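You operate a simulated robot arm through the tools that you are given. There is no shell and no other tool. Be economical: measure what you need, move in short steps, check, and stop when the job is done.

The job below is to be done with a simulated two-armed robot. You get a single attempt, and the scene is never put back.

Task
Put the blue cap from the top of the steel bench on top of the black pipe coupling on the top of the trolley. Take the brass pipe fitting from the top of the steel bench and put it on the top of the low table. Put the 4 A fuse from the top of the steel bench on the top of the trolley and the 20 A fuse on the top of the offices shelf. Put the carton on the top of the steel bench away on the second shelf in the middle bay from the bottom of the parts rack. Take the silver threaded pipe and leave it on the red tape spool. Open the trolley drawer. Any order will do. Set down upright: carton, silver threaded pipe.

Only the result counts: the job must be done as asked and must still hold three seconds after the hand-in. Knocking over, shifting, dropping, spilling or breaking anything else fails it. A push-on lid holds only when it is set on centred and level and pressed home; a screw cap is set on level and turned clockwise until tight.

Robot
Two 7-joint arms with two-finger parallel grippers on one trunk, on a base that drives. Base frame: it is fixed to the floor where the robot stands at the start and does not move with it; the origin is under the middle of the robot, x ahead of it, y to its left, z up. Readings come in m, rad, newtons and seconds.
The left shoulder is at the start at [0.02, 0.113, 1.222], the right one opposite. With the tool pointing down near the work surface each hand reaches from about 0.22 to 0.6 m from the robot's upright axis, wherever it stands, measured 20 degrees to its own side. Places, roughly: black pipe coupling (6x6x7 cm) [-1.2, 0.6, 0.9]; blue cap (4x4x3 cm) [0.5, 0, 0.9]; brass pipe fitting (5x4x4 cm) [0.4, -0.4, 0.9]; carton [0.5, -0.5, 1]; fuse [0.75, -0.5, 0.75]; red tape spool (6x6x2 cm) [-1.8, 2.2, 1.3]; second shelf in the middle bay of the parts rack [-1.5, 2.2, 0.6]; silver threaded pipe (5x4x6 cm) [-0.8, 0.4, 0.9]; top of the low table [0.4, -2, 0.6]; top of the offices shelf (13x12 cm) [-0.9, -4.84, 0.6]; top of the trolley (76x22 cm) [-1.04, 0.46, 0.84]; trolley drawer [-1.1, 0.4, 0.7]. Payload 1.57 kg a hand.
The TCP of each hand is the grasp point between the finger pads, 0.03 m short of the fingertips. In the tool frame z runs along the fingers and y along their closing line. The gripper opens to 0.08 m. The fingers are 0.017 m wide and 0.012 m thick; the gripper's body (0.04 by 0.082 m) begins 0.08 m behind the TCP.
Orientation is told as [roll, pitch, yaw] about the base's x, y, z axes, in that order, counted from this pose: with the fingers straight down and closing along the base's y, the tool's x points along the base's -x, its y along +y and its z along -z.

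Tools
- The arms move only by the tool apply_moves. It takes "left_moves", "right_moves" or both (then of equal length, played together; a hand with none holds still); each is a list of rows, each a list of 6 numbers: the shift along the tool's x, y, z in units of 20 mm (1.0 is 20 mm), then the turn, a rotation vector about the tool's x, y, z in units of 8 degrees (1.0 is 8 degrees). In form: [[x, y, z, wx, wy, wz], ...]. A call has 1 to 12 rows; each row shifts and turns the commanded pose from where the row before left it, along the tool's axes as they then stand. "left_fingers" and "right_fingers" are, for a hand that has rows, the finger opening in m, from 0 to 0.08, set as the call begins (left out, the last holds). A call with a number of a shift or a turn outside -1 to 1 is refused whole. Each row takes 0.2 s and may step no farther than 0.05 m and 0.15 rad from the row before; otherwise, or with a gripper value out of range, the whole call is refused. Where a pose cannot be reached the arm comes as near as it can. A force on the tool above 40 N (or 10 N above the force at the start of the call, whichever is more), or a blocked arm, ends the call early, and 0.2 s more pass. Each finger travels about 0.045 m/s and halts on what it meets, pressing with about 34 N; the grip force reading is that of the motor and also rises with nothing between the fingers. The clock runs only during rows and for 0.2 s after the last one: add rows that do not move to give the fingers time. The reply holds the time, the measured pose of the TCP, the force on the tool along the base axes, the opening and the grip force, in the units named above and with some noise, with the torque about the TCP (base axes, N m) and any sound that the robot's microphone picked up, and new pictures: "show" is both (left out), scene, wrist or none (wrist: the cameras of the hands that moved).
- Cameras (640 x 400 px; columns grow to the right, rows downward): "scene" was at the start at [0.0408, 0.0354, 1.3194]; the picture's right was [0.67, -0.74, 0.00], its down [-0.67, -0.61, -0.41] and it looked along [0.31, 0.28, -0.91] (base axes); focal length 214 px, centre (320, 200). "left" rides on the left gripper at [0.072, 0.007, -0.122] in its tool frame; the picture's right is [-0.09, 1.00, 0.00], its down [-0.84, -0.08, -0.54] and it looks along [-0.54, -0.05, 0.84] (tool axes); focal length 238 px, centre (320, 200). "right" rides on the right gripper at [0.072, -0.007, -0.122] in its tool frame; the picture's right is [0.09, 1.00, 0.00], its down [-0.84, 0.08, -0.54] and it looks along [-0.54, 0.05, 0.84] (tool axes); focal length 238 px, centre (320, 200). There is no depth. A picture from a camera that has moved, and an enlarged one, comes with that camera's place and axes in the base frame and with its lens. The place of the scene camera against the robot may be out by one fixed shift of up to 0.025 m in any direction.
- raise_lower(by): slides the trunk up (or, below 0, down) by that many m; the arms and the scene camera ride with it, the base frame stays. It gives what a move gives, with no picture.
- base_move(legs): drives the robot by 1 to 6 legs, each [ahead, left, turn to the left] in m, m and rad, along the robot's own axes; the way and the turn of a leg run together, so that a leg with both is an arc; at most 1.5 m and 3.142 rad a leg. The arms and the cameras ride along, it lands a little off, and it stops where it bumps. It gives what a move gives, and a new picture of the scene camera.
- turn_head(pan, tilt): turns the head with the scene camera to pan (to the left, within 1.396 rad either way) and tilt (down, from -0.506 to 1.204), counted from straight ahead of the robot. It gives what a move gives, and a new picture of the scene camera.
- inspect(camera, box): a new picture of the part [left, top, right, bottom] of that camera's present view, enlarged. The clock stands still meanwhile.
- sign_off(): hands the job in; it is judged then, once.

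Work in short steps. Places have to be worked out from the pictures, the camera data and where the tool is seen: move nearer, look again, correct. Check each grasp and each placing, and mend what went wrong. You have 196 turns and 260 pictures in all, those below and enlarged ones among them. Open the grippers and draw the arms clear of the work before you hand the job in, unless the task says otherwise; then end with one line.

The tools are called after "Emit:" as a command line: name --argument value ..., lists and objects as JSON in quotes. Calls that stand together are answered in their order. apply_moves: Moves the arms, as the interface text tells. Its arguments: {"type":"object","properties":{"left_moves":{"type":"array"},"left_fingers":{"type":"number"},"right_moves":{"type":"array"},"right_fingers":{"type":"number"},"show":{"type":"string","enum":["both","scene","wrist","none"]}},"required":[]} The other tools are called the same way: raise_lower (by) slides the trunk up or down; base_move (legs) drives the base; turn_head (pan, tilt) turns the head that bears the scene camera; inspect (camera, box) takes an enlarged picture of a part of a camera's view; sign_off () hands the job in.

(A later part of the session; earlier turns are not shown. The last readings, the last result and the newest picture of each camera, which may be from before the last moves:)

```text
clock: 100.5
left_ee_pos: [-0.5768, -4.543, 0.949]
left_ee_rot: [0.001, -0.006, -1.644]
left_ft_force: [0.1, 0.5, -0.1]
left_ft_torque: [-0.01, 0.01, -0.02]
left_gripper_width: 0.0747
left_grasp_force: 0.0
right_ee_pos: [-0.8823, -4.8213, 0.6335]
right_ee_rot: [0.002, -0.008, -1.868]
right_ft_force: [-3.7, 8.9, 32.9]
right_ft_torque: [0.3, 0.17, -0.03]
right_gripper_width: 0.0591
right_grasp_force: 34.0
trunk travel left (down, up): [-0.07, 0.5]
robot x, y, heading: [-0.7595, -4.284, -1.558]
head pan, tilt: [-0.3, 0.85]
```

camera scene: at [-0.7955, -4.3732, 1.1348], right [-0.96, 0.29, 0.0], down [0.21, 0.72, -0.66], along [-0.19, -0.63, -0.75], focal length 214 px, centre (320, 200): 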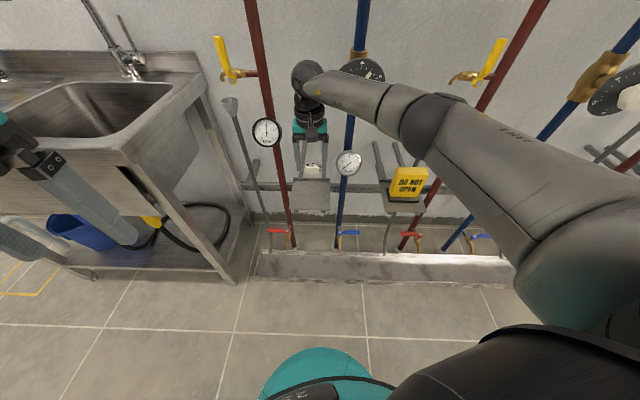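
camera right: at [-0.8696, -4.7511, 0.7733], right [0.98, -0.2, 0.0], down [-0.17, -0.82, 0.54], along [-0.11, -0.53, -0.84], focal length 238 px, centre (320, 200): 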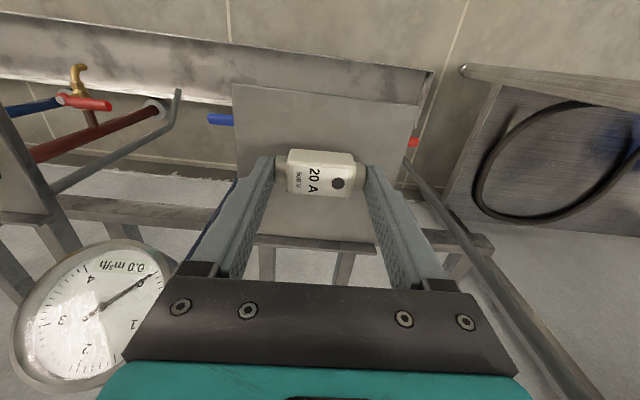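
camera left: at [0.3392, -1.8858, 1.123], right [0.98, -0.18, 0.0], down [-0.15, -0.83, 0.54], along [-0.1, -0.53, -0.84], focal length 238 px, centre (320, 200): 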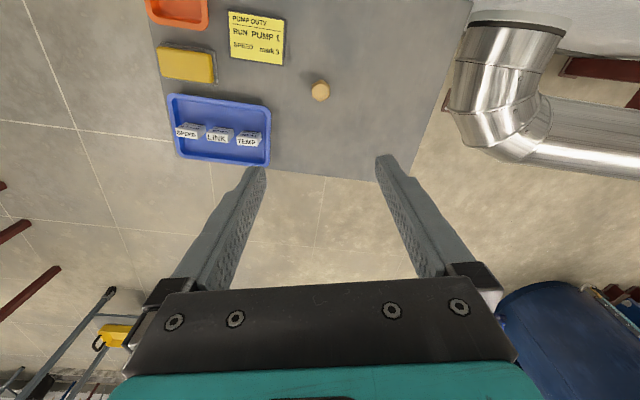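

Contact (33 N). I'll ease up 4 mm and open slightly.

Emit:
apply_moves --right_moves '[[0, 0, -0.22, 0, 0, 0], [0, 0, 0, 0, 0, 0]]' --show "none"

Emit:
apply_moves --right_moves '[[0, 0, 0, 0, 0, 0], [0, 0, 0, 0, 0, 0], [0, 0, 0, 0, 0, 0]]' --right_fingers 0.078 --show "wrist"

```text
clock: 101.1
left_ee_pos: [-0.5787, -4.5449, 0.9485]
left_ee_rot: [0.0, -0.004, -1.641]
left_ft_force: [0.8, 0.7, 0.1]
left_ft_torque: [0.02, 0.02, 0.0]
left_gripper_width: 0.0749
left_grasp_force: 0.0
right_ee_pos: [-0.8824, -4.8229, 0.6343]
right_ee_rot: [0.0, -0.002, -1.868]
right_ft_force: [-3.9, -1.0, 9.7]
right_ft_torque: [-0.16, 0.05, -0.02]
right_gripper_width: 0.0589
right_grasp_force: 34.3
trunk travel left (down, up): [-0.07, 0.5]
robot x, y, heading: [-0.7597, -4.2845, -1.56]
head pan, tilt: [-0.3, 0.85]
```

```text
clock: 101.9
left_ee_pos: [-0.5763, -4.5461, 0.9471]
left_ee_rot: [0.0, -0.001, -1.642]
left_ft_force: [0.2, -0.7, -0.2]
left_ft_torque: [0.0, 0.0, -0.02]
left_gripper_width: 0.075
left_grasp_force: 0.1
right_ee_pos: [-0.8823, -4.8215, 0.6339]
right_ee_rot: [0.001, -0.001, -1.866]
right_ft_force: [-0.3, 0.6, 0.3]
right_ft_torque: [0.01, -0.01, -0.02]
right_gripper_width: 0.078
right_grasp_force: 0.0
trunk travel left (down, up): [-0.07, 0.5]
robot x, y, heading: [-0.761, -4.2852, -1.565]
head pan, tilt: [-0.3, 0.85]
camera right: at [-0.8675, -4.7514, 0.7561], right [0.98, -0.2, 0.0], down [-0.17, -0.82, 0.54], along [-0.11, -0.53, -0.84], focal length 238 px, centre (320, 200)
```

right: 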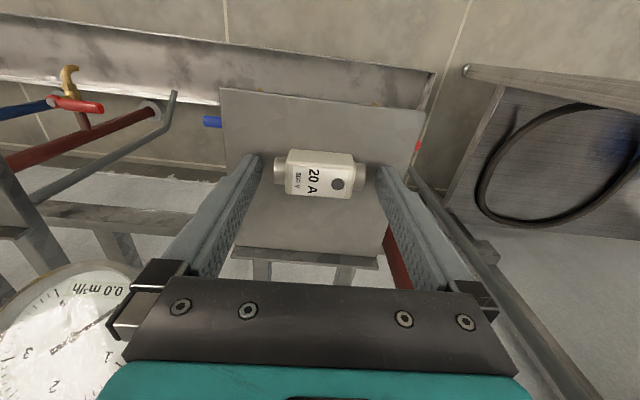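

The fuse rests on the plate. I'll lift straight up, then pull back and raise the trunk.

Emit:
apply_moves --right_moves '[[0, 0, -1, 0, 0, 0], [0, 0, -1, 0, 0, 0], [0, 0, -1, 0, 0, 0], [0, 0, -1, 0, 0, 0], [0, 0, -1, 0, 0, 0], [0, 0, -1, 0, 0, 0], [1, 0, 0, 0, 0, 0], [1, 0, 0, 0, 0, 0], [1, 0, 0, 0, 0, 0], [1, 0, -1, 0, 0, 0], [1, 0, -1, 0, 0, 0], [1, 0, -1, 0, 0, 0]]' --show "both"

Emit:
apply_moves --right_moves '[[1, 0, -1, 0, 0, -0.6], [1, 0, -1, 0, 0, -0.6], [1, 0, -1, 0, 0, -0.6], [1, 0, -1, 0, 0, -0.4], [0, 0, -1, 0, 0, 0]]' --show "none"

Emit:
raise_lower --by 0.2

```text
clock: 104.5
left_ee_pos: [-0.5775, -4.5464, 0.9484]
left_ee_rot: [0.0, -0.004, -1.644]
left_ft_force: [0.2, -1.1, -0.1]
left_ft_torque: [0.03, 0.01, 0.01]
left_gripper_width: 0.0751
left_grasp_force: 0.1
right_ee_pos: [-0.8465, -4.7048, 0.8103]
right_ee_rot: [0.001, 0.001, -1.868]
right_ft_force: [-0.2, -0.2, 0.9]
right_ft_torque: [0.01, 0.02, 0.02]
right_gripper_width: 0.078
right_grasp_force: 0.3
trunk travel left (down, up): [-0.07, 0.5]
robot x, y, heading: [-0.7602, -4.2842, -1.565]
head pan, tilt: [-0.3, 0.85]
camera scene: at [-0.7955, -4.373, 1.1348], right [-0.96, 0.29, 0.0], down [0.21, 0.72, -0.66], along [-0.19, -0.63, -0.75], focal length 214 px, centre (320, 200)
camera right: at [-0.8325, -4.6349, 0.9328], right [0.98, -0.2, 0.0], down [-0.17, -0.82, 0.54], along [-0.11, -0.53, -0.84], focal length 238 px, centre (320, 200)
```

scene: 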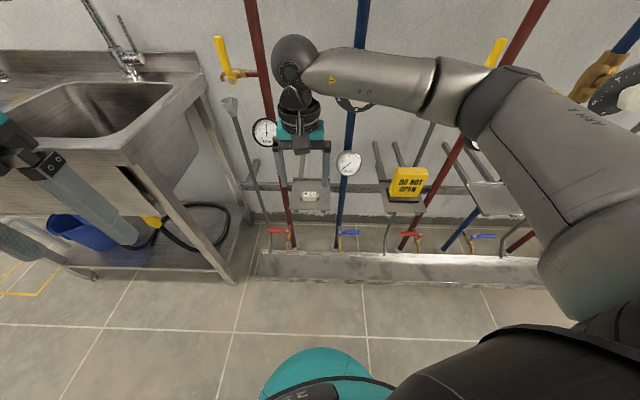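
right: 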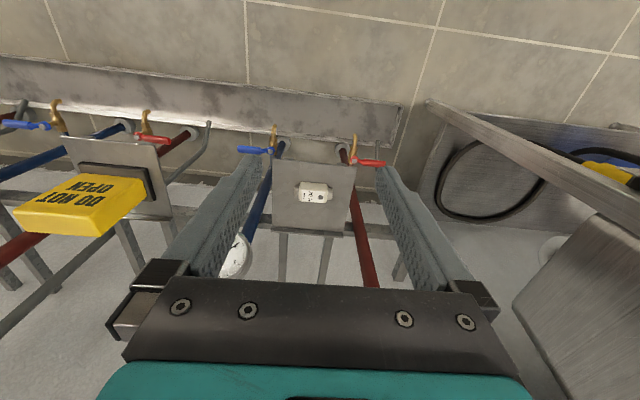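

```text
clock: 105.7
left_ee_pos: [-0.5784, -4.5447, 0.948]
left_ee_rot: [0.001, -0.003, -1.645]
left_ft_force: [0.0, -1.1, 0.0]
left_ft_torque: [-0.01, -0.02, 0.04]
left_gripper_width: 0.0752
left_grasp_force: 0.0
right_ee_pos: [-0.8353, -4.6291, 0.9109]
right_ee_rot: [-0.003, 0.001, -1.559]
right_ft_force: [0.3, 0.6, 0.4]
right_ft_torque: [-0.02, 0.0, 0.01]
right_gripper_width: 0.0778
right_grasp_force: 0.1
trunk travel left (down, up): [-0.07, 0.5]
robot x, y, heading: [-0.7591, -4.2839, -1.562]
head pan, tilt: [-0.3, 0.85]
```

```text
clock: 107.8
left_ee_pos: [-0.5784, -4.544, 1.1493]
left_ee_rot: [0.0, -0.002, -1.644]
left_ft_force: [-0.4, 0.6, 0.0]
left_ft_torque: [-0.01, -0.02, 0.0]
left_gripper_width: 0.0749
left_grasp_force: 0.0
right_ee_pos: [-0.8345, -4.6288, 1.1114]
right_ee_rot: [0.0, 0.001, -1.559]
right_ft_force: [0.5, -0.2, 0.2]
right_ft_torque: [-0.03, 0.0, 0.01]
right_gripper_width: 0.078
right_grasp_force: 0.2
trunk travel left (down, up): [-0.27, 0.3]
robot x, y, heading: [-0.7597, -4.2782, -1.556]
head pan, tilt: [-0.3, 0.85]
```

20 A fuse done. I'll drive back along the same aisle to (-0.45,-0.35) and turn to face the bench.

Emit:
base_move --legs '[[-0.3, 0.34, -0.01], [-1.5, 0, 0], [-1.5, 0, 0], [-0.6, 0, 0], [0, 0, 1.56]]'

Emit:
turn_head --pan 0.5 --tilt 0.8

```text
clock: 131.5
left_ee_pos: [-0.3392, -0.1624, 1.1482]
left_ee_rot: [0.0, -0.003, -0.041]
left_ft_force: [-0.4, -0.1, 0.6]
left_ft_torque: [0.03, 0.03, 0.01]
left_gripper_width: 0.0751
left_grasp_force: 0.0
right_ee_pos: [-0.2465, -0.4159, 1.1119]
right_ee_rot: [-0.001, -0.001, 0.045]
right_ft_force: [-0.4, 0.2, 0.5]
right_ft_torque: [0.0, -0.01, -0.01]
right_gripper_width: 0.0779
right_grasp_force: 0.1
trunk travel left (down, up): [-0.27, 0.3]
robot x, y, heading: [-0.5944, -0.3535, 0.049]
head pan, tilt: [-0.3, 0.85]
camera scene: at [-0.5236, -0.3769, 1.3348], right [-0.25, -0.97, 0.0], down [-0.73, 0.19, -0.66], along [0.64, -0.17, -0.75], focal length 214 px, centre (320, 200)
```

scene: 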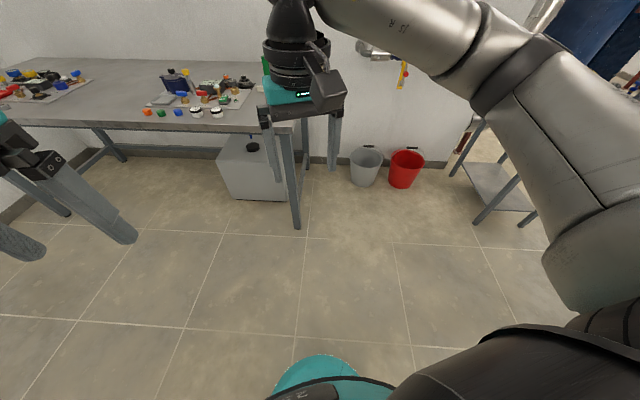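

```text
clock: 132.6
left_ee_pos: [-0.3401, -0.1622, 1.1483]
left_ee_rot: [0.0, -0.003, -0.041]
left_ft_force: [0.6, 0.0, 0.2]
left_ft_torque: [0.01, 0.02, 0.01]
left_gripper_width: 0.0752
left_grasp_force: 0.0
right_ee_pos: [-0.247, -0.4164, 1.1127]
right_ee_rot: [-0.001, 0.001, 0.045]
right_ft_force: [-0.8, 1.0, -1.1]
right_ft_torque: [0.02, 0.01, -0.01]
right_gripper_width: 0.078
right_grasp_force: 0.0
trunk travel left (down, up): [-0.27, 0.3]
robot x, y, heading: [-0.5905, -0.3527, 0.043]
head pan, tilt: [0.499, 0.799]
camera scene: at [-0.53, -0.3155, 1.3388], right [0.52, -0.86, 0.0], down [-0.61, -0.37, -0.7], along [0.6, 0.36, -0.72], focal length 214 px, centre (320, 200)
```

scene: 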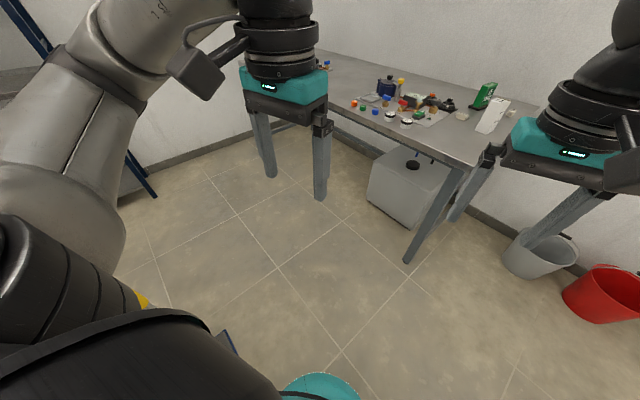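

Everything in the room is turned by about -0.29 rad, so I'll face the bench squarely at heading -0.29 and come up in two steps, aiming to stop about 0.26 m from its edge with cap on the left and 4 A fuse on the right.

Emit:
base_move --legs '[[0, 0, -0.333], [0.3, 0.44, 0], [0.24, 0, 0]]'

Emit:
turn_head --pan -0.1 --tilt 0.9

Emit:
inspect --camera "right" --box '[0, 0, 640, 400]'

```text
clock: 138.1
left_ee_pos: [0.3496, 0.0214, 1.1486]
left_ee_rot: [0.0, -0.003, -0.355]
left_ft_force: [0.2, 1.0, -0.2]
left_ft_torque: [0.0, 0.03, -0.04]
left_gripper_width: 0.075
left_grasp_force: 0.1
right_ee_pos: [0.357, -0.2492, 1.1115]
right_ee_rot: [0.001, 0.0, -0.268]
right_ft_force: [0.4, -0.3, -0.2]
right_ft_torque: [-0.01, 0.0, 0.01]
right_gripper_width: 0.0782
right_grasp_force: 0.0
trunk travel left (down, up): [-0.27, 0.3]
robot x, y, heading: [0.0487, -0.0804, -0.269]
head pan, tilt: [0.499, 0.799]
camera scene: at [0.121, -0.0693, 1.3388], right [0.23, -0.97, 0.0], down [-0.7, -0.16, -0.7], along [0.68, 0.16, -0.72], focal length 214 px, centre (320, 200)
```

scene: 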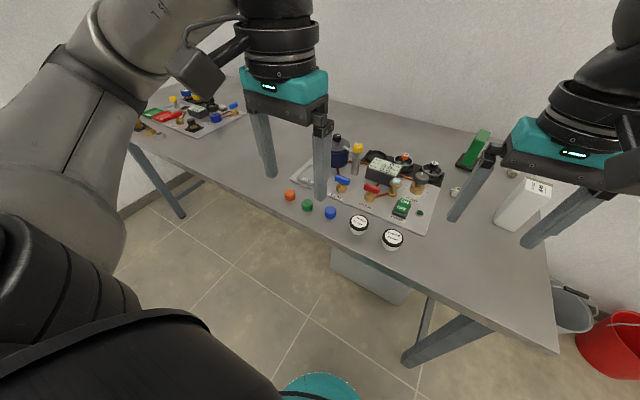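

```text
clock: 139.1
left_ee_pos: [0.3488, 0.0217, 1.1482]
left_ee_rot: [0.0, -0.003, -0.354]
left_ft_force: [-0.6, 0.1, 0.2]
left_ft_torque: [-0.02, 0.02, 0.02]
left_gripper_width: 0.0749
left_grasp_force: 0.1
right_ee_pos: [0.3561, -0.2485, 1.1108]
right_ee_rot: [0.001, 0.0, -0.271]
right_ft_force: [0.1, 0.3, -0.9]
right_ft_torque: [-0.03, -0.01, -0.01]
right_gripper_width: 0.0778
right_grasp_force: 0.2
trunk travel left (down, up): [-0.27, 0.3]
robot x, y, heading: [0.0432, -0.0792, -0.27]
head pan, tilt: [-0.099, 0.901]
camera scene: at [0.112, -0.1146, 1.3309], right [-0.36, -0.93, 0.0], down [-0.73, 0.28, -0.62], along [0.58, -0.22, -0.78], focal length 214 px, centre (320, 200)
```

scene: 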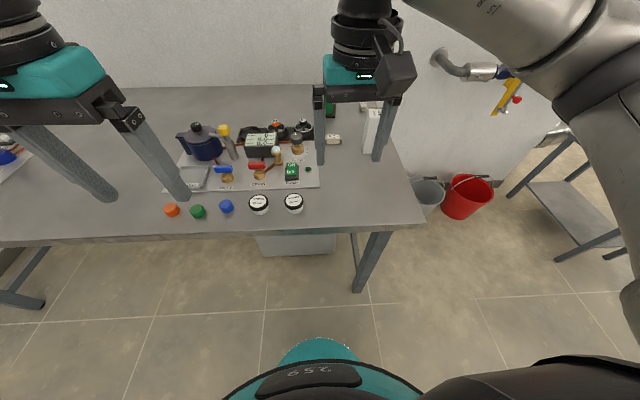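

```text
1.00 times, centred on (320, 200) of right (not enlarged: the box is as wide or as high as the picture)
camera zoom: at [0.2858, -0.2354, 1.2338], right [0.18, 0.98, 0.0], down [0.83, -0.15, 0.54], along [0.53, -0.1, -0.84], focal length 238 px, centre (320, 200)
```

zoom: 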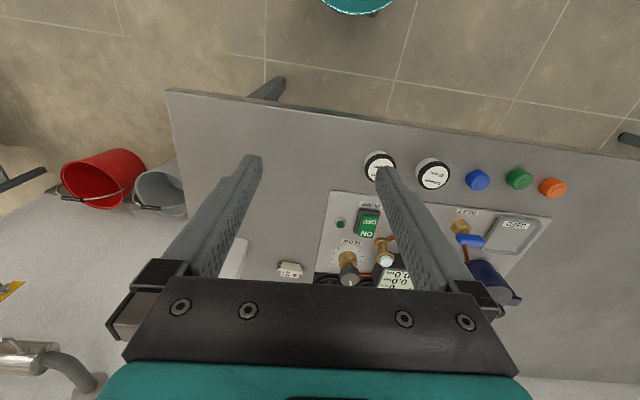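

Fixes hold: 4 A fuse (0.68,-0.377), cap (0.518,-0.008). I'll edge 9 cm closer and bring the right hand over toward the fuse.

Emit:
base_move --legs '[[0.09, 0, -0.02]]'

Emit:
apply_moves --right_moves '[[-1, -0.2, 0, 0, 0, 0], [-1, -0.2, 0, 0, 0, 0], [-1, -0.2, 0, 0, 0, 0], [-1, -0.2, 0, 0, 0, 0], [-1, -0.2, 0, 0, 0, 0], [-1, -0.2, 0, 0, 0, 0], [-1, -0.2, 0, 0, 0, 0], [-1, -0.2, 0, 0, 0, 0]]' --right_fingers 0.08 --show "wrist"

```text
clock: 140.2
left_ee_pos: [0.4359, -0.0083, 1.147]
left_ee_rot: [0.0, -0.001, -0.375]
left_ft_force: [0.6, -0.6, 0.1]
left_ft_torque: [0.0, 0.03, 0.01]
left_gripper_width: 0.075
left_grasp_force: 0.1
right_ee_pos: [0.4392, -0.2796, 1.1106]
right_ee_rot: [0.001, 0.002, -0.29]
right_ft_force: [-0.3, 0.1, -0.9]
right_ft_torque: [0.02, 0.05, -0.02]
right_gripper_width: 0.0777
right_grasp_force: 0.0
trunk travel left (down, up): [-0.27, 0.3]
robot x, y, heading: [0.1314, -0.1041, -0.292]
head pan, tilt: [-0.099, 0.901]
camera scene: at [0.1971, -0.1411, 1.3308], right [-0.38, -0.92, 0.0], down [-0.73, 0.3, -0.62], along [0.57, -0.24, -0.78], focal length 214 px, centre (320, 200)
```

scene: 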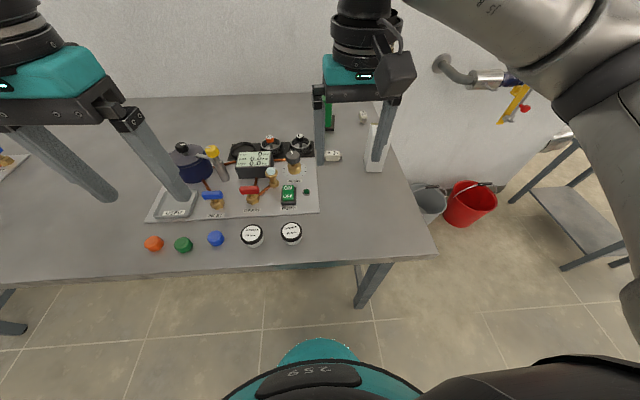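

```text
clock: 142.0
left_ee_pos: [0.4348, -0.0083, 1.1477]
left_ee_rot: [-0.001, -0.002, -0.374]
left_ft_force: [0.4, 0.1, -0.5]
left_ft_torque: [0.0, 0.0, -0.01]
left_gripper_width: 0.075
left_grasp_force: 0.1
right_ee_pos: [0.5824, -0.3551, 1.1105]
right_ee_rot: [0.0, -0.001, -0.288]
right_ft_force: [0.8, 0.0, 0.1]
right_ft_torque: [0.0, 0.0, 0.01]
right_gripper_width: 0.0802
right_grasp_force: 0.0
trunk travel left (down, up): [-0.27, 0.3]
robot x, y, heading: [0.1308, -0.1034, -0.294]
head pan, tilt: [-0.099, 0.901]
camera right: at [0.5112, -0.3407, 1.2329], right [0.19, 0.98, 0.0], down [0.82, -0.16, 0.54], along [0.53, -0.11, -0.84], focal length 238 px, centre (320, 200)
```

right: 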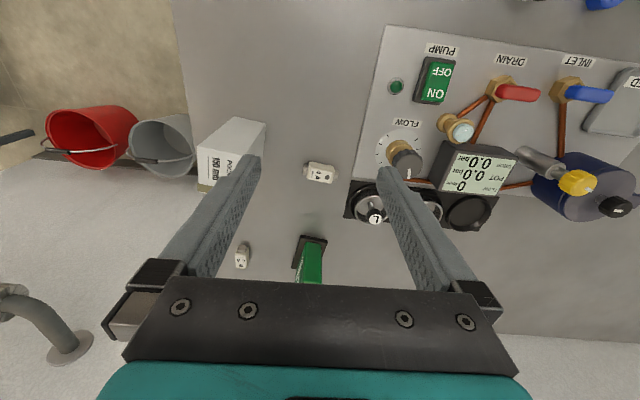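

I'll zoom to confirm the 4 A fuse label and the finger clearance to the knob plate.

Emit:
inspect --camera "right" --box '[260, 120, 420, 240]'

```text
3.33 times, centred on (340, 180) of right
camera zoom: at [0.5112, -0.3407, 1.2329], right [0.19, 0.98, 0.0], down [0.82, -0.16, 0.54], along [0.53, -0.11, -0.84], focal length 794 px, centre (253, 267)
```

zoom: 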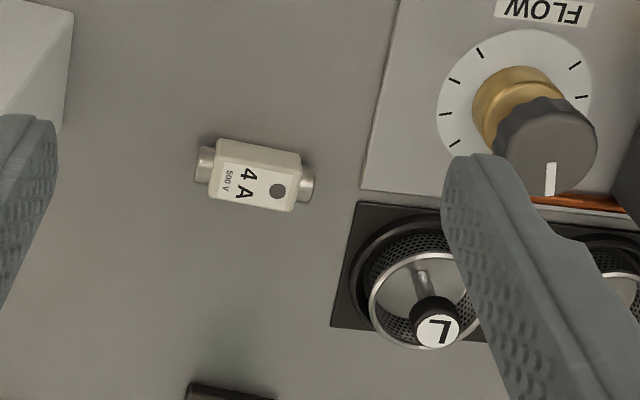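

Label confirmed: 4 A, and the panel edge is about 2.6 cm from the fuse end. I'll rotate to yaw -0.40, centre and descend to z≈0.95 with fingers at 0.074.

Emit:
apply_moves --right_moves '[[0, 0, 0, 0, 0, 0.8], [-0.85, 0.16, 0.5, 0, 0, 0], [-0.85, 0.16, 0.5, 0, 0, 0], [-0.85, 0.16, 0.5, 0, 0, 0], [-0.85, 0.16, 0.5, 0, 0, 0], [-0.85, 0.16, 0.5, 0, 0, 0], [-0.85, 0.16, 0.5, 0, 0, 0], [0, 0, 1, 0, 0, 0], [0, 0, 1, 0, 0, 0], [0, 0, 1, 0, 0, 0], [0, 0, 1, 0, 0, 0], [0, 0, 1, 0, 0, 0]]' --right_fingers 0.074 --show "wrist"

```text
clock: 144.6
left_ee_pos: [0.4353, -0.0086, 1.1487]
left_ee_rot: [0.001, -0.001, -0.375]
left_ft_force: [0.2, -0.1, 0.3]
left_ft_torque: [0.05, 0.03, 0.01]
left_gripper_width: 0.075
left_grasp_force: 0.0
right_ee_pos: [0.6472, -0.3759, 0.9531]
right_ee_rot: [0.001, 0.001, -0.4]
right_ft_force: [-0.7, -0.1, -0.4]
right_ft_torque: [-0.01, 0.02, -0.03]
right_gripper_width: 0.0741
right_grasp_force: 0.1
right hand out of reach, approached as far as the arm can: row 6, 7
trunk travel left (down, up): [-0.27, 0.3]
robot x, y, heading: [0.1299, -0.1028, -0.288]
head pan, tilt: [-0.099, 0.901]
camera right: at [0.5788, -0.3549, 1.0753], right [0.3, 0.95, 0.0], down [0.8, -0.26, 0.54], along [0.52, -0.17, -0.84], focal length 238 px, centre (320, 200)
```

right: 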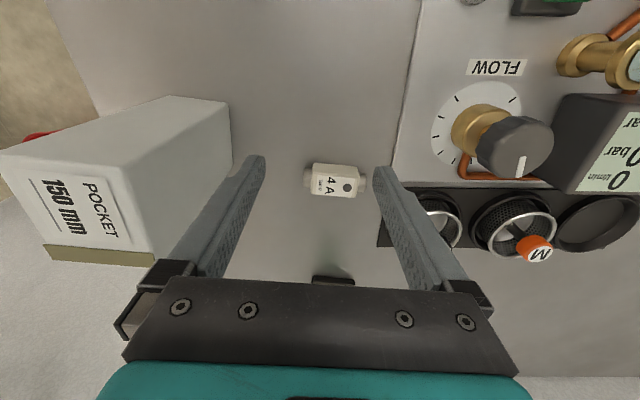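

Reach runs out 4 cm short. I'll edge the base 4 cm closer; the bench edge is still ~0.26 m from the robot's axis.

Emit:
base_move --legs '[[0.045, 0, 0]]'

Emit:
inspect --camera "right" --box '[160, 80, 480, 280]'

```text
clock: 145.5
left_ee_pos: [0.4792, -0.0216, 1.1483]
left_ee_rot: [0.001, -0.001, -0.371]
left_ft_force: [1.1, 0.4, 0.0]
left_ft_torque: [0.03, 0.01, 0.0]
left_gripper_width: 0.0752
left_grasp_force: 0.1
right_ee_pos: [0.69, -0.3896, 0.9526]
right_ee_rot: [0.0, 0.0, -0.4]
right_ft_force: [0.5, 0.6, -0.4]
right_ft_torque: [0.03, 0.06, -0.01]
right_gripper_width: 0.0742
right_grasp_force: 0.1
trunk travel left (down, up): [-0.27, 0.3]
robot x, y, heading: [0.1707, -0.1128, -0.289]
head pan, tilt: [-0.099, 0.901]
camera scene: at [0.239, -0.1535, 1.3308], right [-0.38, -0.92, 0.0], down [-0.73, 0.3, -0.62], along [0.57, -0.24, -0.78], focal length 214 px, centre (320, 200)
```

scene: 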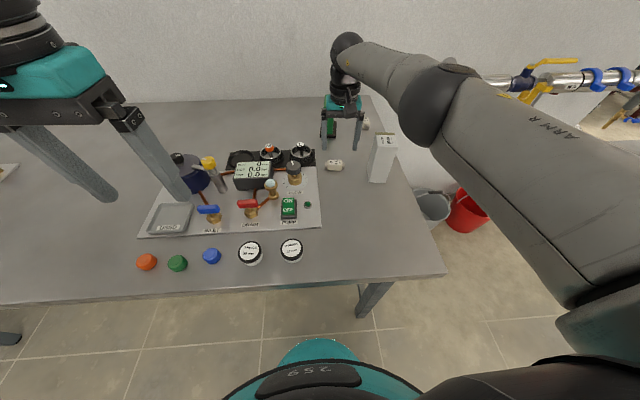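

```text
2.00 times, centred on (320, 180) of right
camera zoom: at [0.6218, -0.3671, 1.0754], right [0.3, 0.95, 0.0], down [0.8, -0.25, 0.54], along [0.52, -0.16, -0.84], focal length 477 px, centre (320, 240)
```

zoom: 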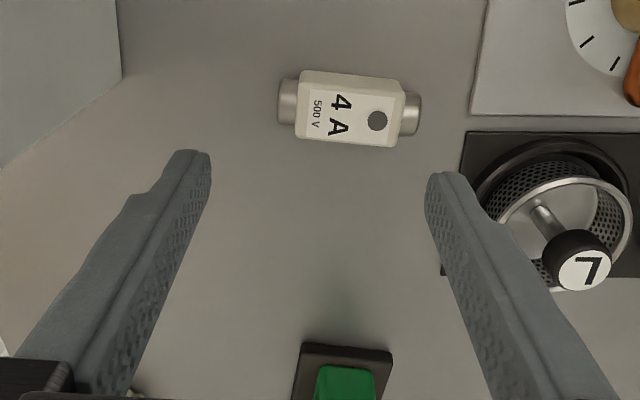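

Fuse at (0.687,-0.373). I'll shift (0.47, 0.7) units and descend to TCP z≈0.895.

Emit:
apply_moves --right_moves '[[0.24, 0.35, 0, 0, 0, 0], [0.24, 0.35, 0, 0, 0, 0], [0, 0, 0.7, 0, 0, 0], [0, 0, 0.7, 0, 0, 0], [0, 0, 0, 0, 0, 0]]' --show "wrist"

```text
clock: 146.7
left_ee_pos: [0.4754, -0.0205, 1.1468]
left_ee_rot: [0.0, -0.002, -0.373]
left_ft_force: [-0.2, -0.5, 0.4]
left_ft_torque: [0.01, 0.01, -0.04]
left_gripper_width: 0.0751
left_grasp_force: 0.1
right_ee_pos: [0.685, -0.372, 0.9239]
right_ee_rot: [0.0, -0.001, -0.399]
right_ft_force: [-1.2, 0.4, -0.3]
right_ft_torque: [-0.02, 0.01, 0.03]
right_gripper_width: 0.0738
right_grasp_force: 0.1
trunk travel left (down, up): [-0.27, 0.3]
robot x, y, heading: [0.1725, -0.1182, -0.288]
head pan, tilt: [-0.099, 0.901]
camera right: at [0.6159, -0.3499, 1.0467], right [0.3, 0.95, 0.0], down [0.8, -0.25, 0.54], along [0.52, -0.16, -0.84], focal length 238 px, centre (320, 200)
```

right: 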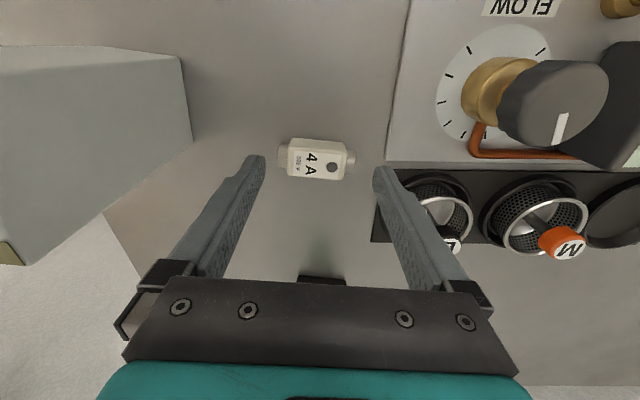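

The right finger would pass close to the knob-plate corner. I'll narrow the opening to 0.067, ease 4 mm toward me and 1 mm left, then descend 29 mm.

Emit:
apply_moves --right_moves '[[0.2, -0.05, 0, 0, 0, 0], [0, 0, 0, 0, 0, 0], [0, 0, 0.5, 0, 0, 0], [0, 0, 0.5, 0, 0, 0], [0, 0, 0.45, 0, 0, 0], [0, 0, 0, 0, 0, 0]]' --right_fingers 0.067 --show "wrist"

```text
clock: 148.1
left_ee_pos: [0.4772, -0.0205, 1.148]
left_ee_rot: [0.0, -0.004, -0.372]
left_ft_force: [-0.2, 0.0, -0.3]
left_ft_torque: [0.0, 0.0, -0.01]
left_gripper_width: 0.075
left_grasp_force: 0.1
right_ee_pos: [0.6833, -0.3712, 0.8951]
right_ee_rot: [0.0, -0.002, -0.4]
right_ft_force: [-0.1, -0.2, 1.5]
right_ft_torque: [0.01, 0.01, 0.0]
right_gripper_width: 0.0672
right_grasp_force: 0.1
trunk travel left (down, up): [-0.27, 0.3]
robot x, y, heading: [0.1734, -0.1123, -0.289]
head pan, tilt: [-0.099, 0.901]
camera right: at [0.6137, -0.3499, 1.0175], right [0.3, 0.95, 0.0], down [0.8, -0.25, 0.54], along [0.52, -0.16, -0.84], focal length 238 px, centre (320, 200)
```

right: 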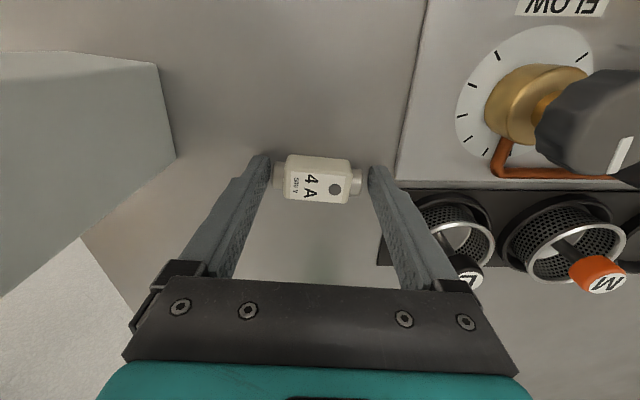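

Fuse is between the pads; closing now.

Emit:
apply_moves --right_moves '[[0, 0, 0, 0, 0, 0], [0, 0, 0, 0, 0, 0], [0, 0, 0, 0, 0, 0]]' --right_fingers 0.0 --show "wrist"

Emit:
apply_moves --right_moves '[[0, 0, -1, 0, 0, 0], [0, 0, -1, 0, 0, 0], [0, 0, -1, 0, 0, 0], [0, 0, -1, 0, 0, 0], [0, 0, -1, 0, 0, 0], [0, 0, -1, 0, 0, 0], [0.8, 0, -1, 0, 0, 0], [0.8, 0, -1, 0, 0, 0], [0.8, 0, -1, 0, 0, 0], [0.8, 0, -1, 0, 0, 0], [0.8, 0, -1, 0, 0, 0], [0.8, 0, 0, 0, 0, 0]]' --show "wrist"

Emit:
inspect --camera "left" --box '[0, 0, 640, 400]'

```text
clock: 148.9
left_ee_pos: [0.4768, -0.0207, 1.1471]
left_ee_rot: [0.0, -0.004, -0.375]
left_ft_force: [-0.7, 0.2, -1.2]
left_ft_torque: [0.02, -0.02, -0.02]
left_gripper_width: 0.0753
left_grasp_force: 0.1
right_ee_pos: [0.684, -0.3715, 0.8958]
right_ee_rot: [0.0, 0.0, -0.399]
right_ft_force: [0.3, 0.3, -0.4]
right_ft_torque: [-0.02, -0.03, 0.0]
right_gripper_width: 0.0589
right_grasp_force: 34.1
trunk travel left (down, up): [-0.27, 0.3]
robot x, y, heading: [0.1708, -0.1142, -0.291]
head pan, tilt: [-0.099, 0.901]
camera right: at [0.6138, -0.3498, 1.0177], right [0.3, 0.95, 0.0], down [0.8, -0.25, 0.54], along [0.52, -0.16, -0.84], focal length 238 px, centre (320, 200)
```

right: 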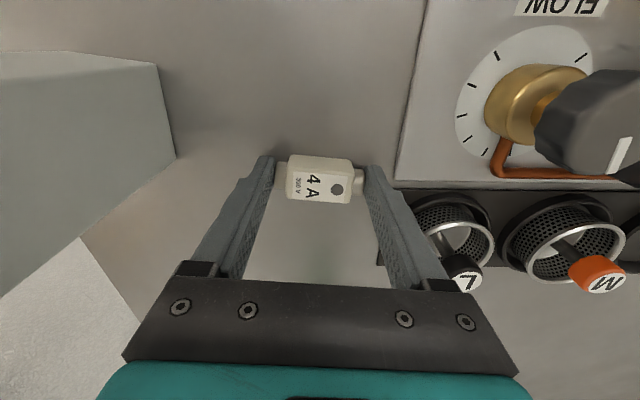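

```text
clock: 151.5
left_ee_pos: [0.4768, -0.0206, 1.148]
left_ee_rot: [0.002, -0.003, -0.373]
left_ft_force: [0.2, 0.0, 0.6]
left_ft_torque: [-0.01, 0.02, -0.01]
left_gripper_width: 0.0749
left_grasp_force: 0.0
right_ee_pos: [0.5956, -0.3332, 1.1155]
right_ee_rot: [0.001, -0.004, -0.4]
right_ft_force: [0.2, 0.5, -1.2]
right_ft_torque: [0.01, 0.0, -0.04]
right_gripper_width: 0.0591
right_grasp_force: 33.6
trunk travel left (down, up): [-0.27, 0.3]
robot x, y, heading: [0.1771, -0.1167, -0.288]
head pan, tilt: [-0.099, 0.901]
camera right: at [0.5263, -0.3125, 1.2384], right [0.3, 0.95, 0.0], down [0.8, -0.25, 0.54], along [0.52, -0.16, -0.84], focal length 238 px, centre (320, 200)
```

right: 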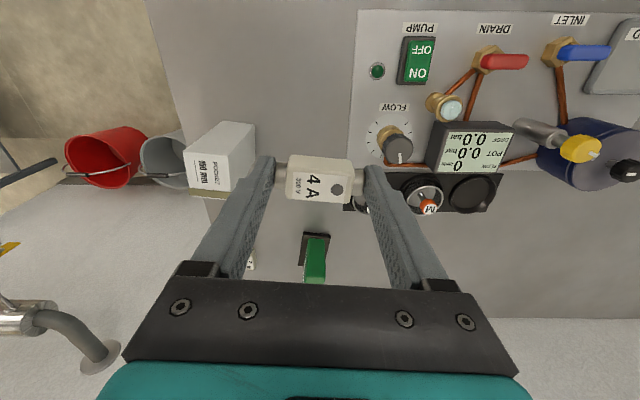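

```text
1.00 times, centred on (320, 200) of left (not enlarged: the box is as wide or as high as the picture)
camera zoom: at [0.4112, 0.0118, 1.2698], right [0.45, 0.89, 0.0], down [0.75, -0.38, 0.54], along [0.49, -0.24, -0.84], focal length 238 px, centre (320, 200)
```

zoom: 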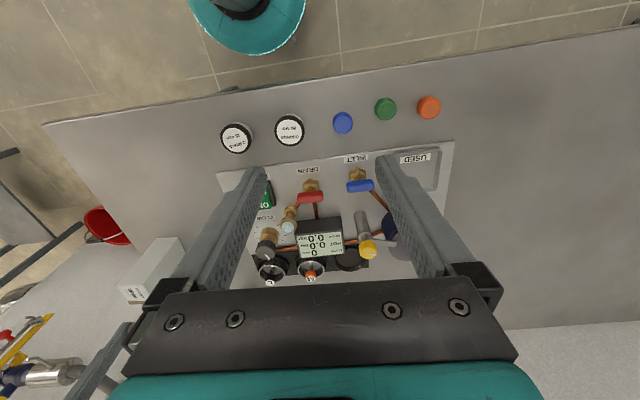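

4 A fuse held. For the cap (neighbours 6.5 cm away) I'll use a 45° diagonal grip: centre the left hand over it, turn to yaw ≈ +0.5 and descend to ~1.02, pulling the right hand back too.

Emit:
apply_moves --left_moves '[[-0.82, 0.77, 0, 0, 0, 0], [-0.82, 0.77, 0, 0, 0, 0], [0, 0, 0.9, 0, 0, -0.9], [0, 0, 0.9, 0, 0, -0.9], [0, 0, 0.9, 0, 0, -0.9], [0, 0, 0.9, 0, 0, -0.9], [0, 0, 0.9, 0, 0, -0.9], [0, 0, 0.9, 0, 0, -0.9], [0, 0, 0.9, 0, 0, -0.9]]' --right_moves '[[0.8, 0, 0, 0, 0, -0.2], [0.8, 0, 0, 0, 0, -0.2], [0.8, 0, 0, 0, 0, -0.2], [0.8, 0, 0, 0, 0, -0.2], [0.8, -0.3, 0, 0, 0, 0], [0.8, -0.3, 0, 0, 0, 0], [0.8, -0.3, 0, 0, 0, 0], [0.8, -0.3, 0, 0, 0, 0], [0, 0, 0, 0, 0, 0]]' --left_fingers 0.06 --show "wrist"

```text
clock: 153.5
left_ee_pos: [0.5204, -0.0046, 1.0227]
left_ee_rot: [-0.002, -0.002, 0.51]
left_ft_force: [-0.4, -0.8, 1.0]
left_ft_torque: [0.06, 0.0, -0.02]
left_gripper_width: 0.0601
left_grasp_force: 0.0
right_ee_pos: [0.4654, -0.3156, 1.1164]
right_ee_rot: [0.0, 0.002, -0.286]
right_ft_force: [0.3, -0.5, -0.4]
right_ft_torque: [0.01, -0.01, -0.02]
right_gripper_width: 0.0592
right_grasp_force: 33.8
trunk travel left (down, up): [-0.27, 0.3]
robot x, y, heading: [0.1727, -0.1144, -0.286]
head pan, tilt: [-0.099, 0.901]
camera right: at [0.394, -0.3013, 1.2389], right [0.2, 0.98, 0.0], down [0.82, -0.16, 0.54], along [0.53, -0.11, -0.84], focal length 238 px, centre (320, 200)
camera left: at [0.4529, -0.0333, 1.1443], right [-0.41, 0.91, 0.0], down [0.77, 0.34, 0.54], along [0.5, 0.22, -0.84], focal length 238 px, centre (320, 200)
```

right: 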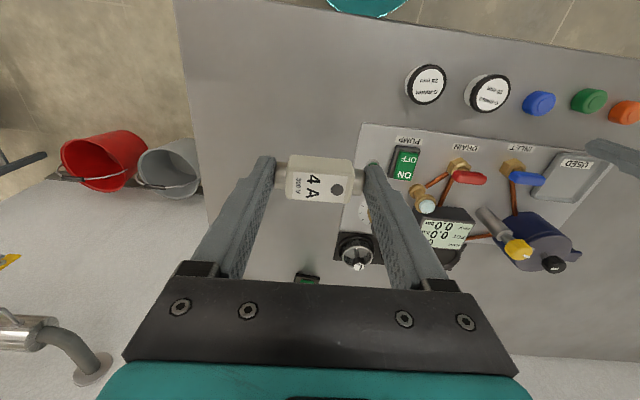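
left: 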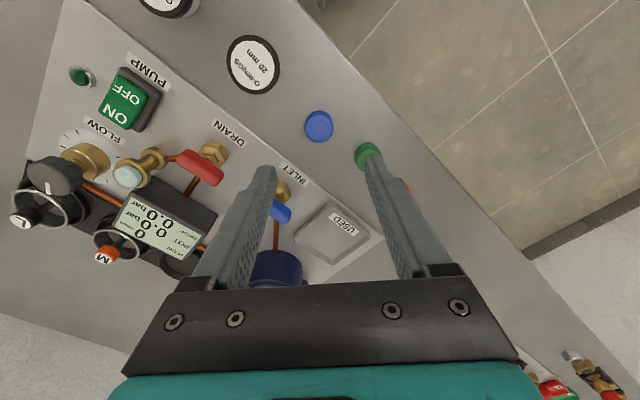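

Cap is exactly centred at (0.520,-0.005). I'll descend to TCP z≈0.905 so that only the upper half of the cap is gripped, then close.

Emit:
apply_moves --left_moves '[[0, 0, 1, 0, 0, 0], [0, 0, 1, 0, 0, 0], [0, 0, 1, 0, 0, 0], [0, 0, 1, 0, 0, 0], [0, 0, 1, 0, 0, 0], [0, 0, 0.85, 0, 0, 0], [0, 0, 0, 0, 0, 0]]' --show "wrist"

```text
clock: 155.1
left_ee_pos: [0.5191, -0.004, 0.9061]
left_ee_rot: [-0.002, -0.001, 0.506]
left_ft_force: [0.6, 0.5, -0.7]
left_ft_torque: [-0.01, -0.01, 0.03]
left_gripper_width: 0.0602
left_grasp_force: 0.0
right_ee_pos: [0.4654, -0.3151, 1.117]
right_ee_rot: [0.0, -0.001, -0.289]
right_ft_force: [0.2, -0.3, -1.3]
right_ft_torque: [-0.02, 0.0, 0.03]
right_gripper_width: 0.0592
right_grasp_force: 34.2
trunk travel left (down, up): [-0.27, 0.3]
robot x, y, heading: [0.1729, -0.1155, -0.289]
head pan, tilt: [-0.099, 0.901]
camera left: at [0.4515, -0.033, 1.0281], right [-0.4, 0.92, 0.0], down [0.77, 0.34, 0.54], along [0.5, 0.22, -0.84], focal length 238 px, centre (320, 200)
```

left: 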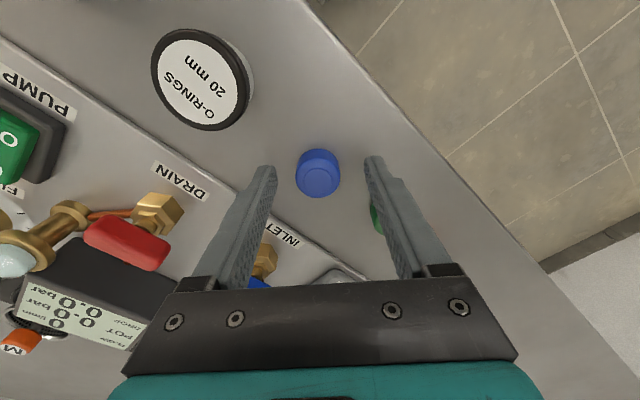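

I'll zoom to judge the cap's height against the fingertips.

Emit:
inspect --camera "left" --box '[260, 130, 380, 220]'

Emit:
inspect --camera "scene" --box '[150, 180, 270, 280]'

```text
4.44 times, centred on (320, 175) of left
camera zoom: at [0.4515, -0.033, 1.0281], right [-0.4, 0.92, 0.0], down [0.77, 0.34, 0.54], along [0.5, 0.22, -0.84], focal length 1059 px, centre (320, 311)
```

zoom: 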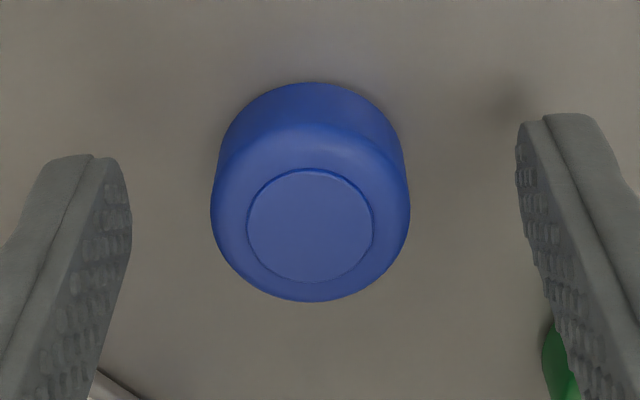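

```text
4.00 times, centred on (210, 230) of scene
camera zoom: at [0.238, -0.1532, 1.3309], right [-0.38, -0.92, 0.0], down [-0.72, 0.3, -0.62], along [0.57, -0.24, -0.78], focal length 858 px, centre (760, 80)
```

zoom: 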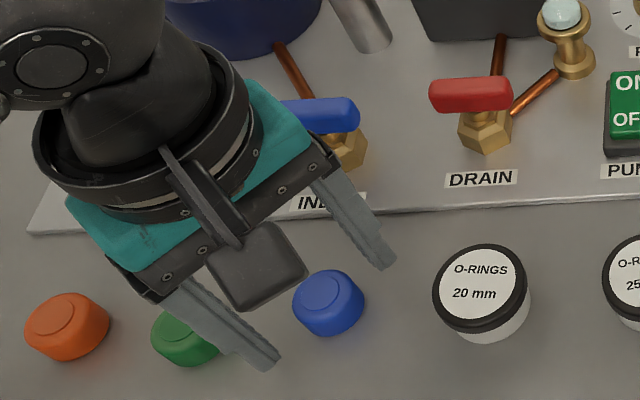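

Cap height is about 25 mm (top 0.885). I'll go 5 mm lower, shift 4 mm, and close.

Emit:
apply_moves --left_moves '[[-0.2, -0.03, 0.25, 0, 0, 0], [0, 0, 0, 0, 0, 0]]' --show "none"

Emit:
apply_moves --left_moves '[[0, 0, 0, 0, 0, 0], [0, 0, 0, 0, 0, 0], [0, 0, 0, 0, 0, 0], [0, 0, 0, 0, 0, 0]]' --left_fingers 0.0 --show "wrist"

```text
clock: 155.7
left_ee_pos: [0.5226, -0.0025, 0.9013]
left_ee_rot: [0.0, -0.001, 0.506]
left_ft_force: [0.6, -0.6, 0.4]
left_ft_torque: [0.01, 0.05, -0.05]
left_gripper_width: 0.06
left_grasp_force: 0.1
right_ee_pos: [0.4652, -0.3161, 1.1167]
right_ee_rot: [0.0, -0.001, -0.287]
right_ft_force: [0.4, -0.3, -0.8]
right_ft_torque: [0.0, 0.02, 0.0]
right_gripper_width: 0.0592
right_grasp_force: 34.3
trunk travel left (down, up): [-0.27, 0.3]
robot x, y, heading: [0.1716, -0.117, -0.287]
head pan, tilt: [-0.099, 0.901]
```

```text
clock: 156.7
left_ee_pos: [0.523, -0.0029, 0.9028]
left_ee_rot: [-0.001, -0.004, 0.507]
left_ft_force: [1.2, 0.2, 0.8]
left_ft_torque: [-0.01, 0.0, -0.01]
left_gripper_width: 0.0291
left_grasp_force: 33.4
right_ee_pos: [0.4654, -0.3151, 1.1162]
right_ee_rot: [0.0, -0.001, -0.287]
right_ft_force: [-0.2, 0.4, -0.8]
right_ft_torque: [-0.02, 0.0, -0.02]
right_gripper_width: 0.059
right_grasp_force: 34.0
trunk travel left (down, up): [-0.27, 0.3]
robot x, y, heading: [0.1704, -0.1148, -0.292]
head pan, tilt: [-0.099, 0.901]
camera left: at [0.4557, -0.0315, 1.0233], right [-0.4, 0.92, 0.0], down [0.77, 0.34, 0.54], along [0.5, 0.22, -0.84], focal length 238 px, centre (320, 200)
```

left: 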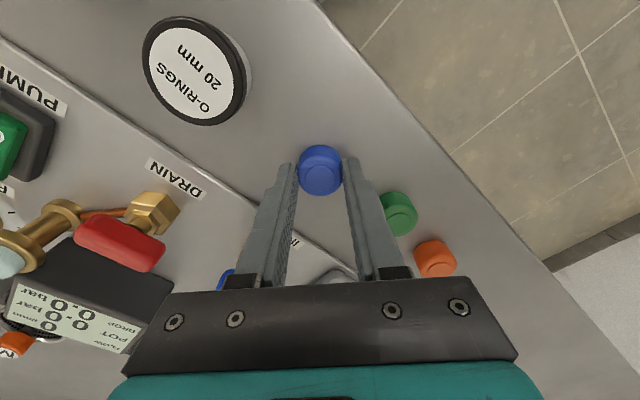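

Cap gripped (0.029 m). Lifting it straight up, then pulling back, and driving away from the bench to face the trolley.

Emit:
apply_moves --left_moves '[[0, 0, -1, 0, 0, 0], [0, 0, -1, 0, 0, 0], [0, 0, -1, 0, 0, 0], [0, 0, -1, 0, 0, 0], [0, 0, -1, 0, 0, 0], [0, 0, -1, 0, 0, 0], [0, 0, -1, 0, 0, 0], [0, 0, -1, 0, 0, 0], [0, 0, -1, 0, 0, 0], [0, 0, -1, 0, 0, 0], [0, 0, -1, 0, 0, 0], [0, 0, -1, 0, 0, 0]]' --show "wrist"

Emit:
base_move --legs '[[-0.5, 0, 0]]'

Emit:
turn_head --pan 1.35 --tilt 0.5

```text
clock: 159.3
left_ee_pos: [0.5224, -0.0042, 1.1398]
left_ee_rot: [-0.003, -0.002, 0.507]
left_ft_force: [-0.4, -0.3, -0.6]
left_ft_torque: [0.02, -0.02, -0.01]
left_gripper_width: 0.0291
left_grasp_force: 34.1
right_ee_pos: [0.4647, -0.3149, 1.1167]
right_ee_rot: [0.0, -0.002, -0.288]
right_ft_force: [-0.2, -0.4, -0.5]
right_ft_torque: [0.0, 0.01, 0.0]
right_gripper_width: 0.0589
right_grasp_force: 34.4
trunk travel left (down, up): [-0.27, 0.3]
robot x, y, heading: [0.1706, -0.1182, -0.29]
head pan, tilt: [-0.099, 0.901]
camera left: at [0.4552, -0.0326, 1.2625], right [-0.4, 0.92, 0.0], down [0.77, 0.34, 0.54], along [0.5, 0.22, -0.84], focal length 238 px, centre (320, 200)
```

left: 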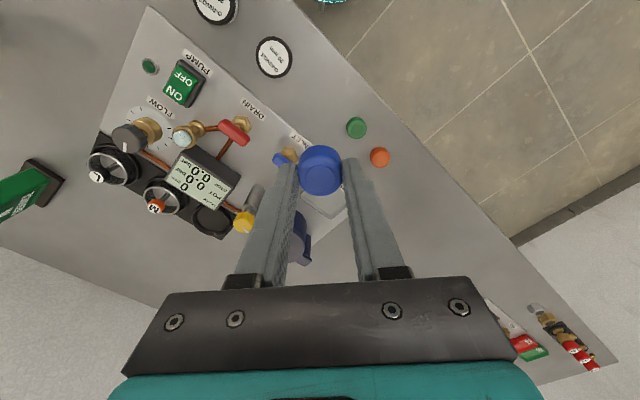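

```text
clock: 162.3
left_ee_pos: [0.0473, 0.1384, 1.141]
left_ee_rot: [-0.003, -0.001, 0.497]
left_ft_force: [0.8, 0.7, -1.2]
left_ft_torque: [-0.03, -0.03, 0.02]
left_gripper_width: 0.0288
left_grasp_force: 33.8
right_ee_pos: [-0.0121, -0.1729, 1.1161]
right_ee_rot: [0.001, -0.002, -0.296]
right_ft_force: [-0.8, 0.7, -0.7]
right_ft_torque: [0.01, -0.02, 0.0]
right_gripper_width: 0.0589
right_grasp_force: 33.9
trunk travel left (down, up): [-0.27, 0.3]
robot x, y, heading: [-0.3035, 0.0261, -0.297]
head pan, tilt: [-0.099, 0.901]
camera scene: at [-0.2382, -0.0096, 1.331], right [-0.39, -0.92, 0.0], down [-0.72, 0.3, -0.62], along [0.57, -0.24, -0.78], focal length 214 px, centre (320, 200)
```

scene: 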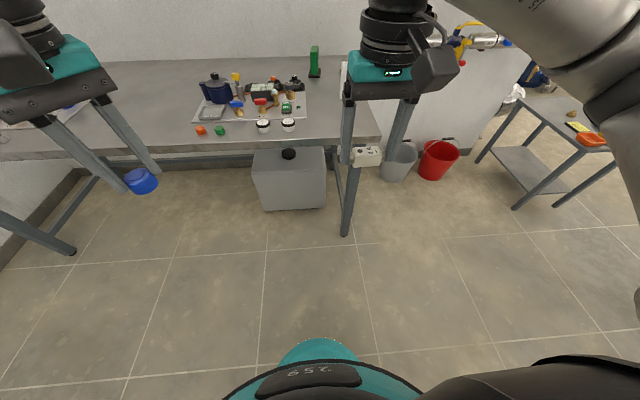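

```text
clock: 163.8
left_ee_pos: [0.0468, 0.1373, 1.1406]
left_ee_rot: [-0.002, -0.001, 0.498]
left_ft_force: [-0.1, 0.2, -0.1]
left_ft_torque: [-0.01, 0.01, 0.01]
left_gripper_width: 0.0289
left_grasp_force: 34.3
right_ee_pos: [-0.0113, -0.1739, 1.1166]
right_ee_rot: [0.0, 0.001, -0.297]
right_ft_force: [-0.3, -0.1, -1.0]
right_ft_torque: [0.01, 0.01, 0.01]
right_gripper_width: 0.0588
right_grasp_force: 34.0
trunk travel left (down, up): [-0.27, 0.3]
robot x, y, heading: [-0.303, 0.0276, -0.295]
head pan, tilt: [1.349, 0.499]
camera scene: at [-0.2621, 0.0984, 1.3648], right [0.87, -0.5, 0.0], down [-0.24, -0.42, -0.88], along [0.44, 0.76, -0.48], focal length 214 px, centre (320, 200)
```

scene: 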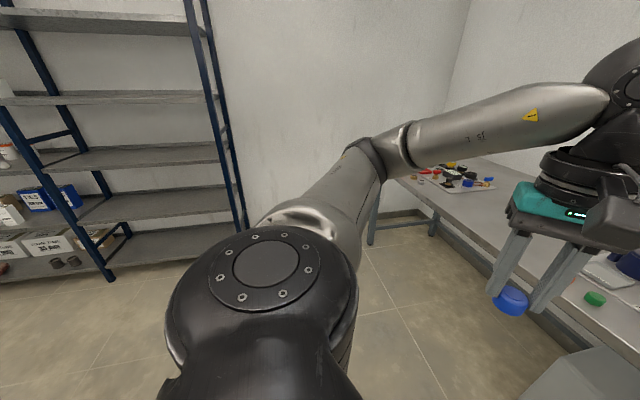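

The parts rack is visible toward +y. I'll turn left to face the trolley (heading ≈2.6) and look.

Emit:
base_move --legs '[[0, 0, 2.87]]'

Emit:
turn_head --pan 0 --tilt 0.75

```text
clock: 170.9
left_ee_pos: [-0.6708, 0.0334, 1.1403]
left_ee_rot: [-0.002, -0.002, -2.962]
left_ft_force: [-0.2, 0.8, -0.3]
left_ft_torque: [-0.01, 0.02, 0.05]
left_gripper_width: 0.029
left_grasp_force: 34.2
right_ee_pos: [-0.5179, 0.3109, 1.1173]
right_ee_rot: [0.0, 0.001, 2.526]
right_ft_force: [0.2, 0.3, -1.7]
right_ft_torque: [0.01, 0.0, -0.02]
right_gripper_width: 0.0589
right_grasp_force: 33.7
trunk travel left (down, up): [-0.27, 0.3]
robot x, y, heading: [-0.3013, 0.0272, 2.523]
head pan, tilt: [1.349, 0.499]
camera scene: at [-0.3929, -0.0325, 1.3648], right [-0.67, 0.74, 0.0], down [0.36, 0.32, -0.88], along [-0.65, -0.59, -0.48], focal length 214 px, centre (320, 200)
```

scene: 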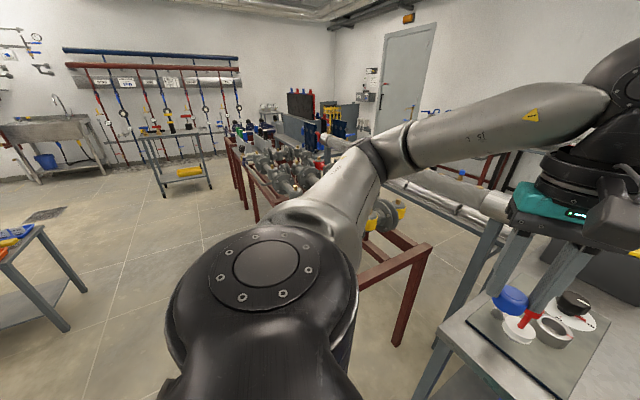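

```text
clock: 172.4
left_ee_pos: [-0.6713, 0.0327, 1.1406]
left_ee_rot: [-0.001, -0.001, -2.963]
left_ft_force: [0.1, 0.2, -0.7]
left_ft_torque: [-0.03, -0.02, 0.01]
left_gripper_width: 0.0288
left_grasp_force: 33.8
right_ee_pos: [-0.5169, 0.3105, 1.1169]
right_ee_rot: [0.001, -0.001, 2.526]
right_ft_force: [-0.1, 0.3, -0.9]
right_ft_torque: [0.0, 0.0, 0.03]
right_gripper_width: 0.0588
right_grasp_force: 33.8
trunk travel left (down, up): [-0.27, 0.3]
robot x, y, heading: [-0.3051, 0.027, 2.518]
head pan, tilt: [0.0, 0.75]
camera scene: at [-0.3927, 0.0762, 1.3428], right [0.58, 0.82, 0.0], down [0.56, -0.39, -0.73], along [-0.6, 0.42, -0.68], focal length 214 px, centre (320, 200)
```

scene: 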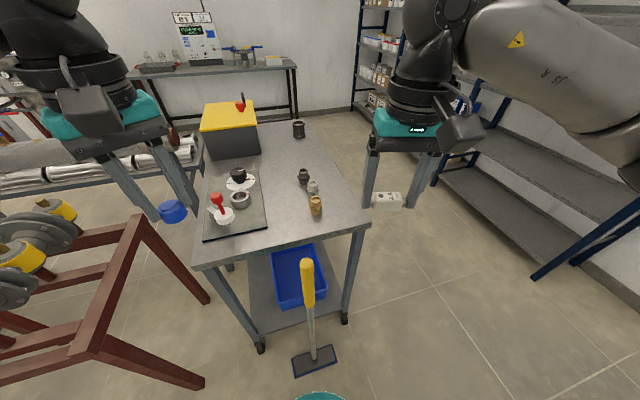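

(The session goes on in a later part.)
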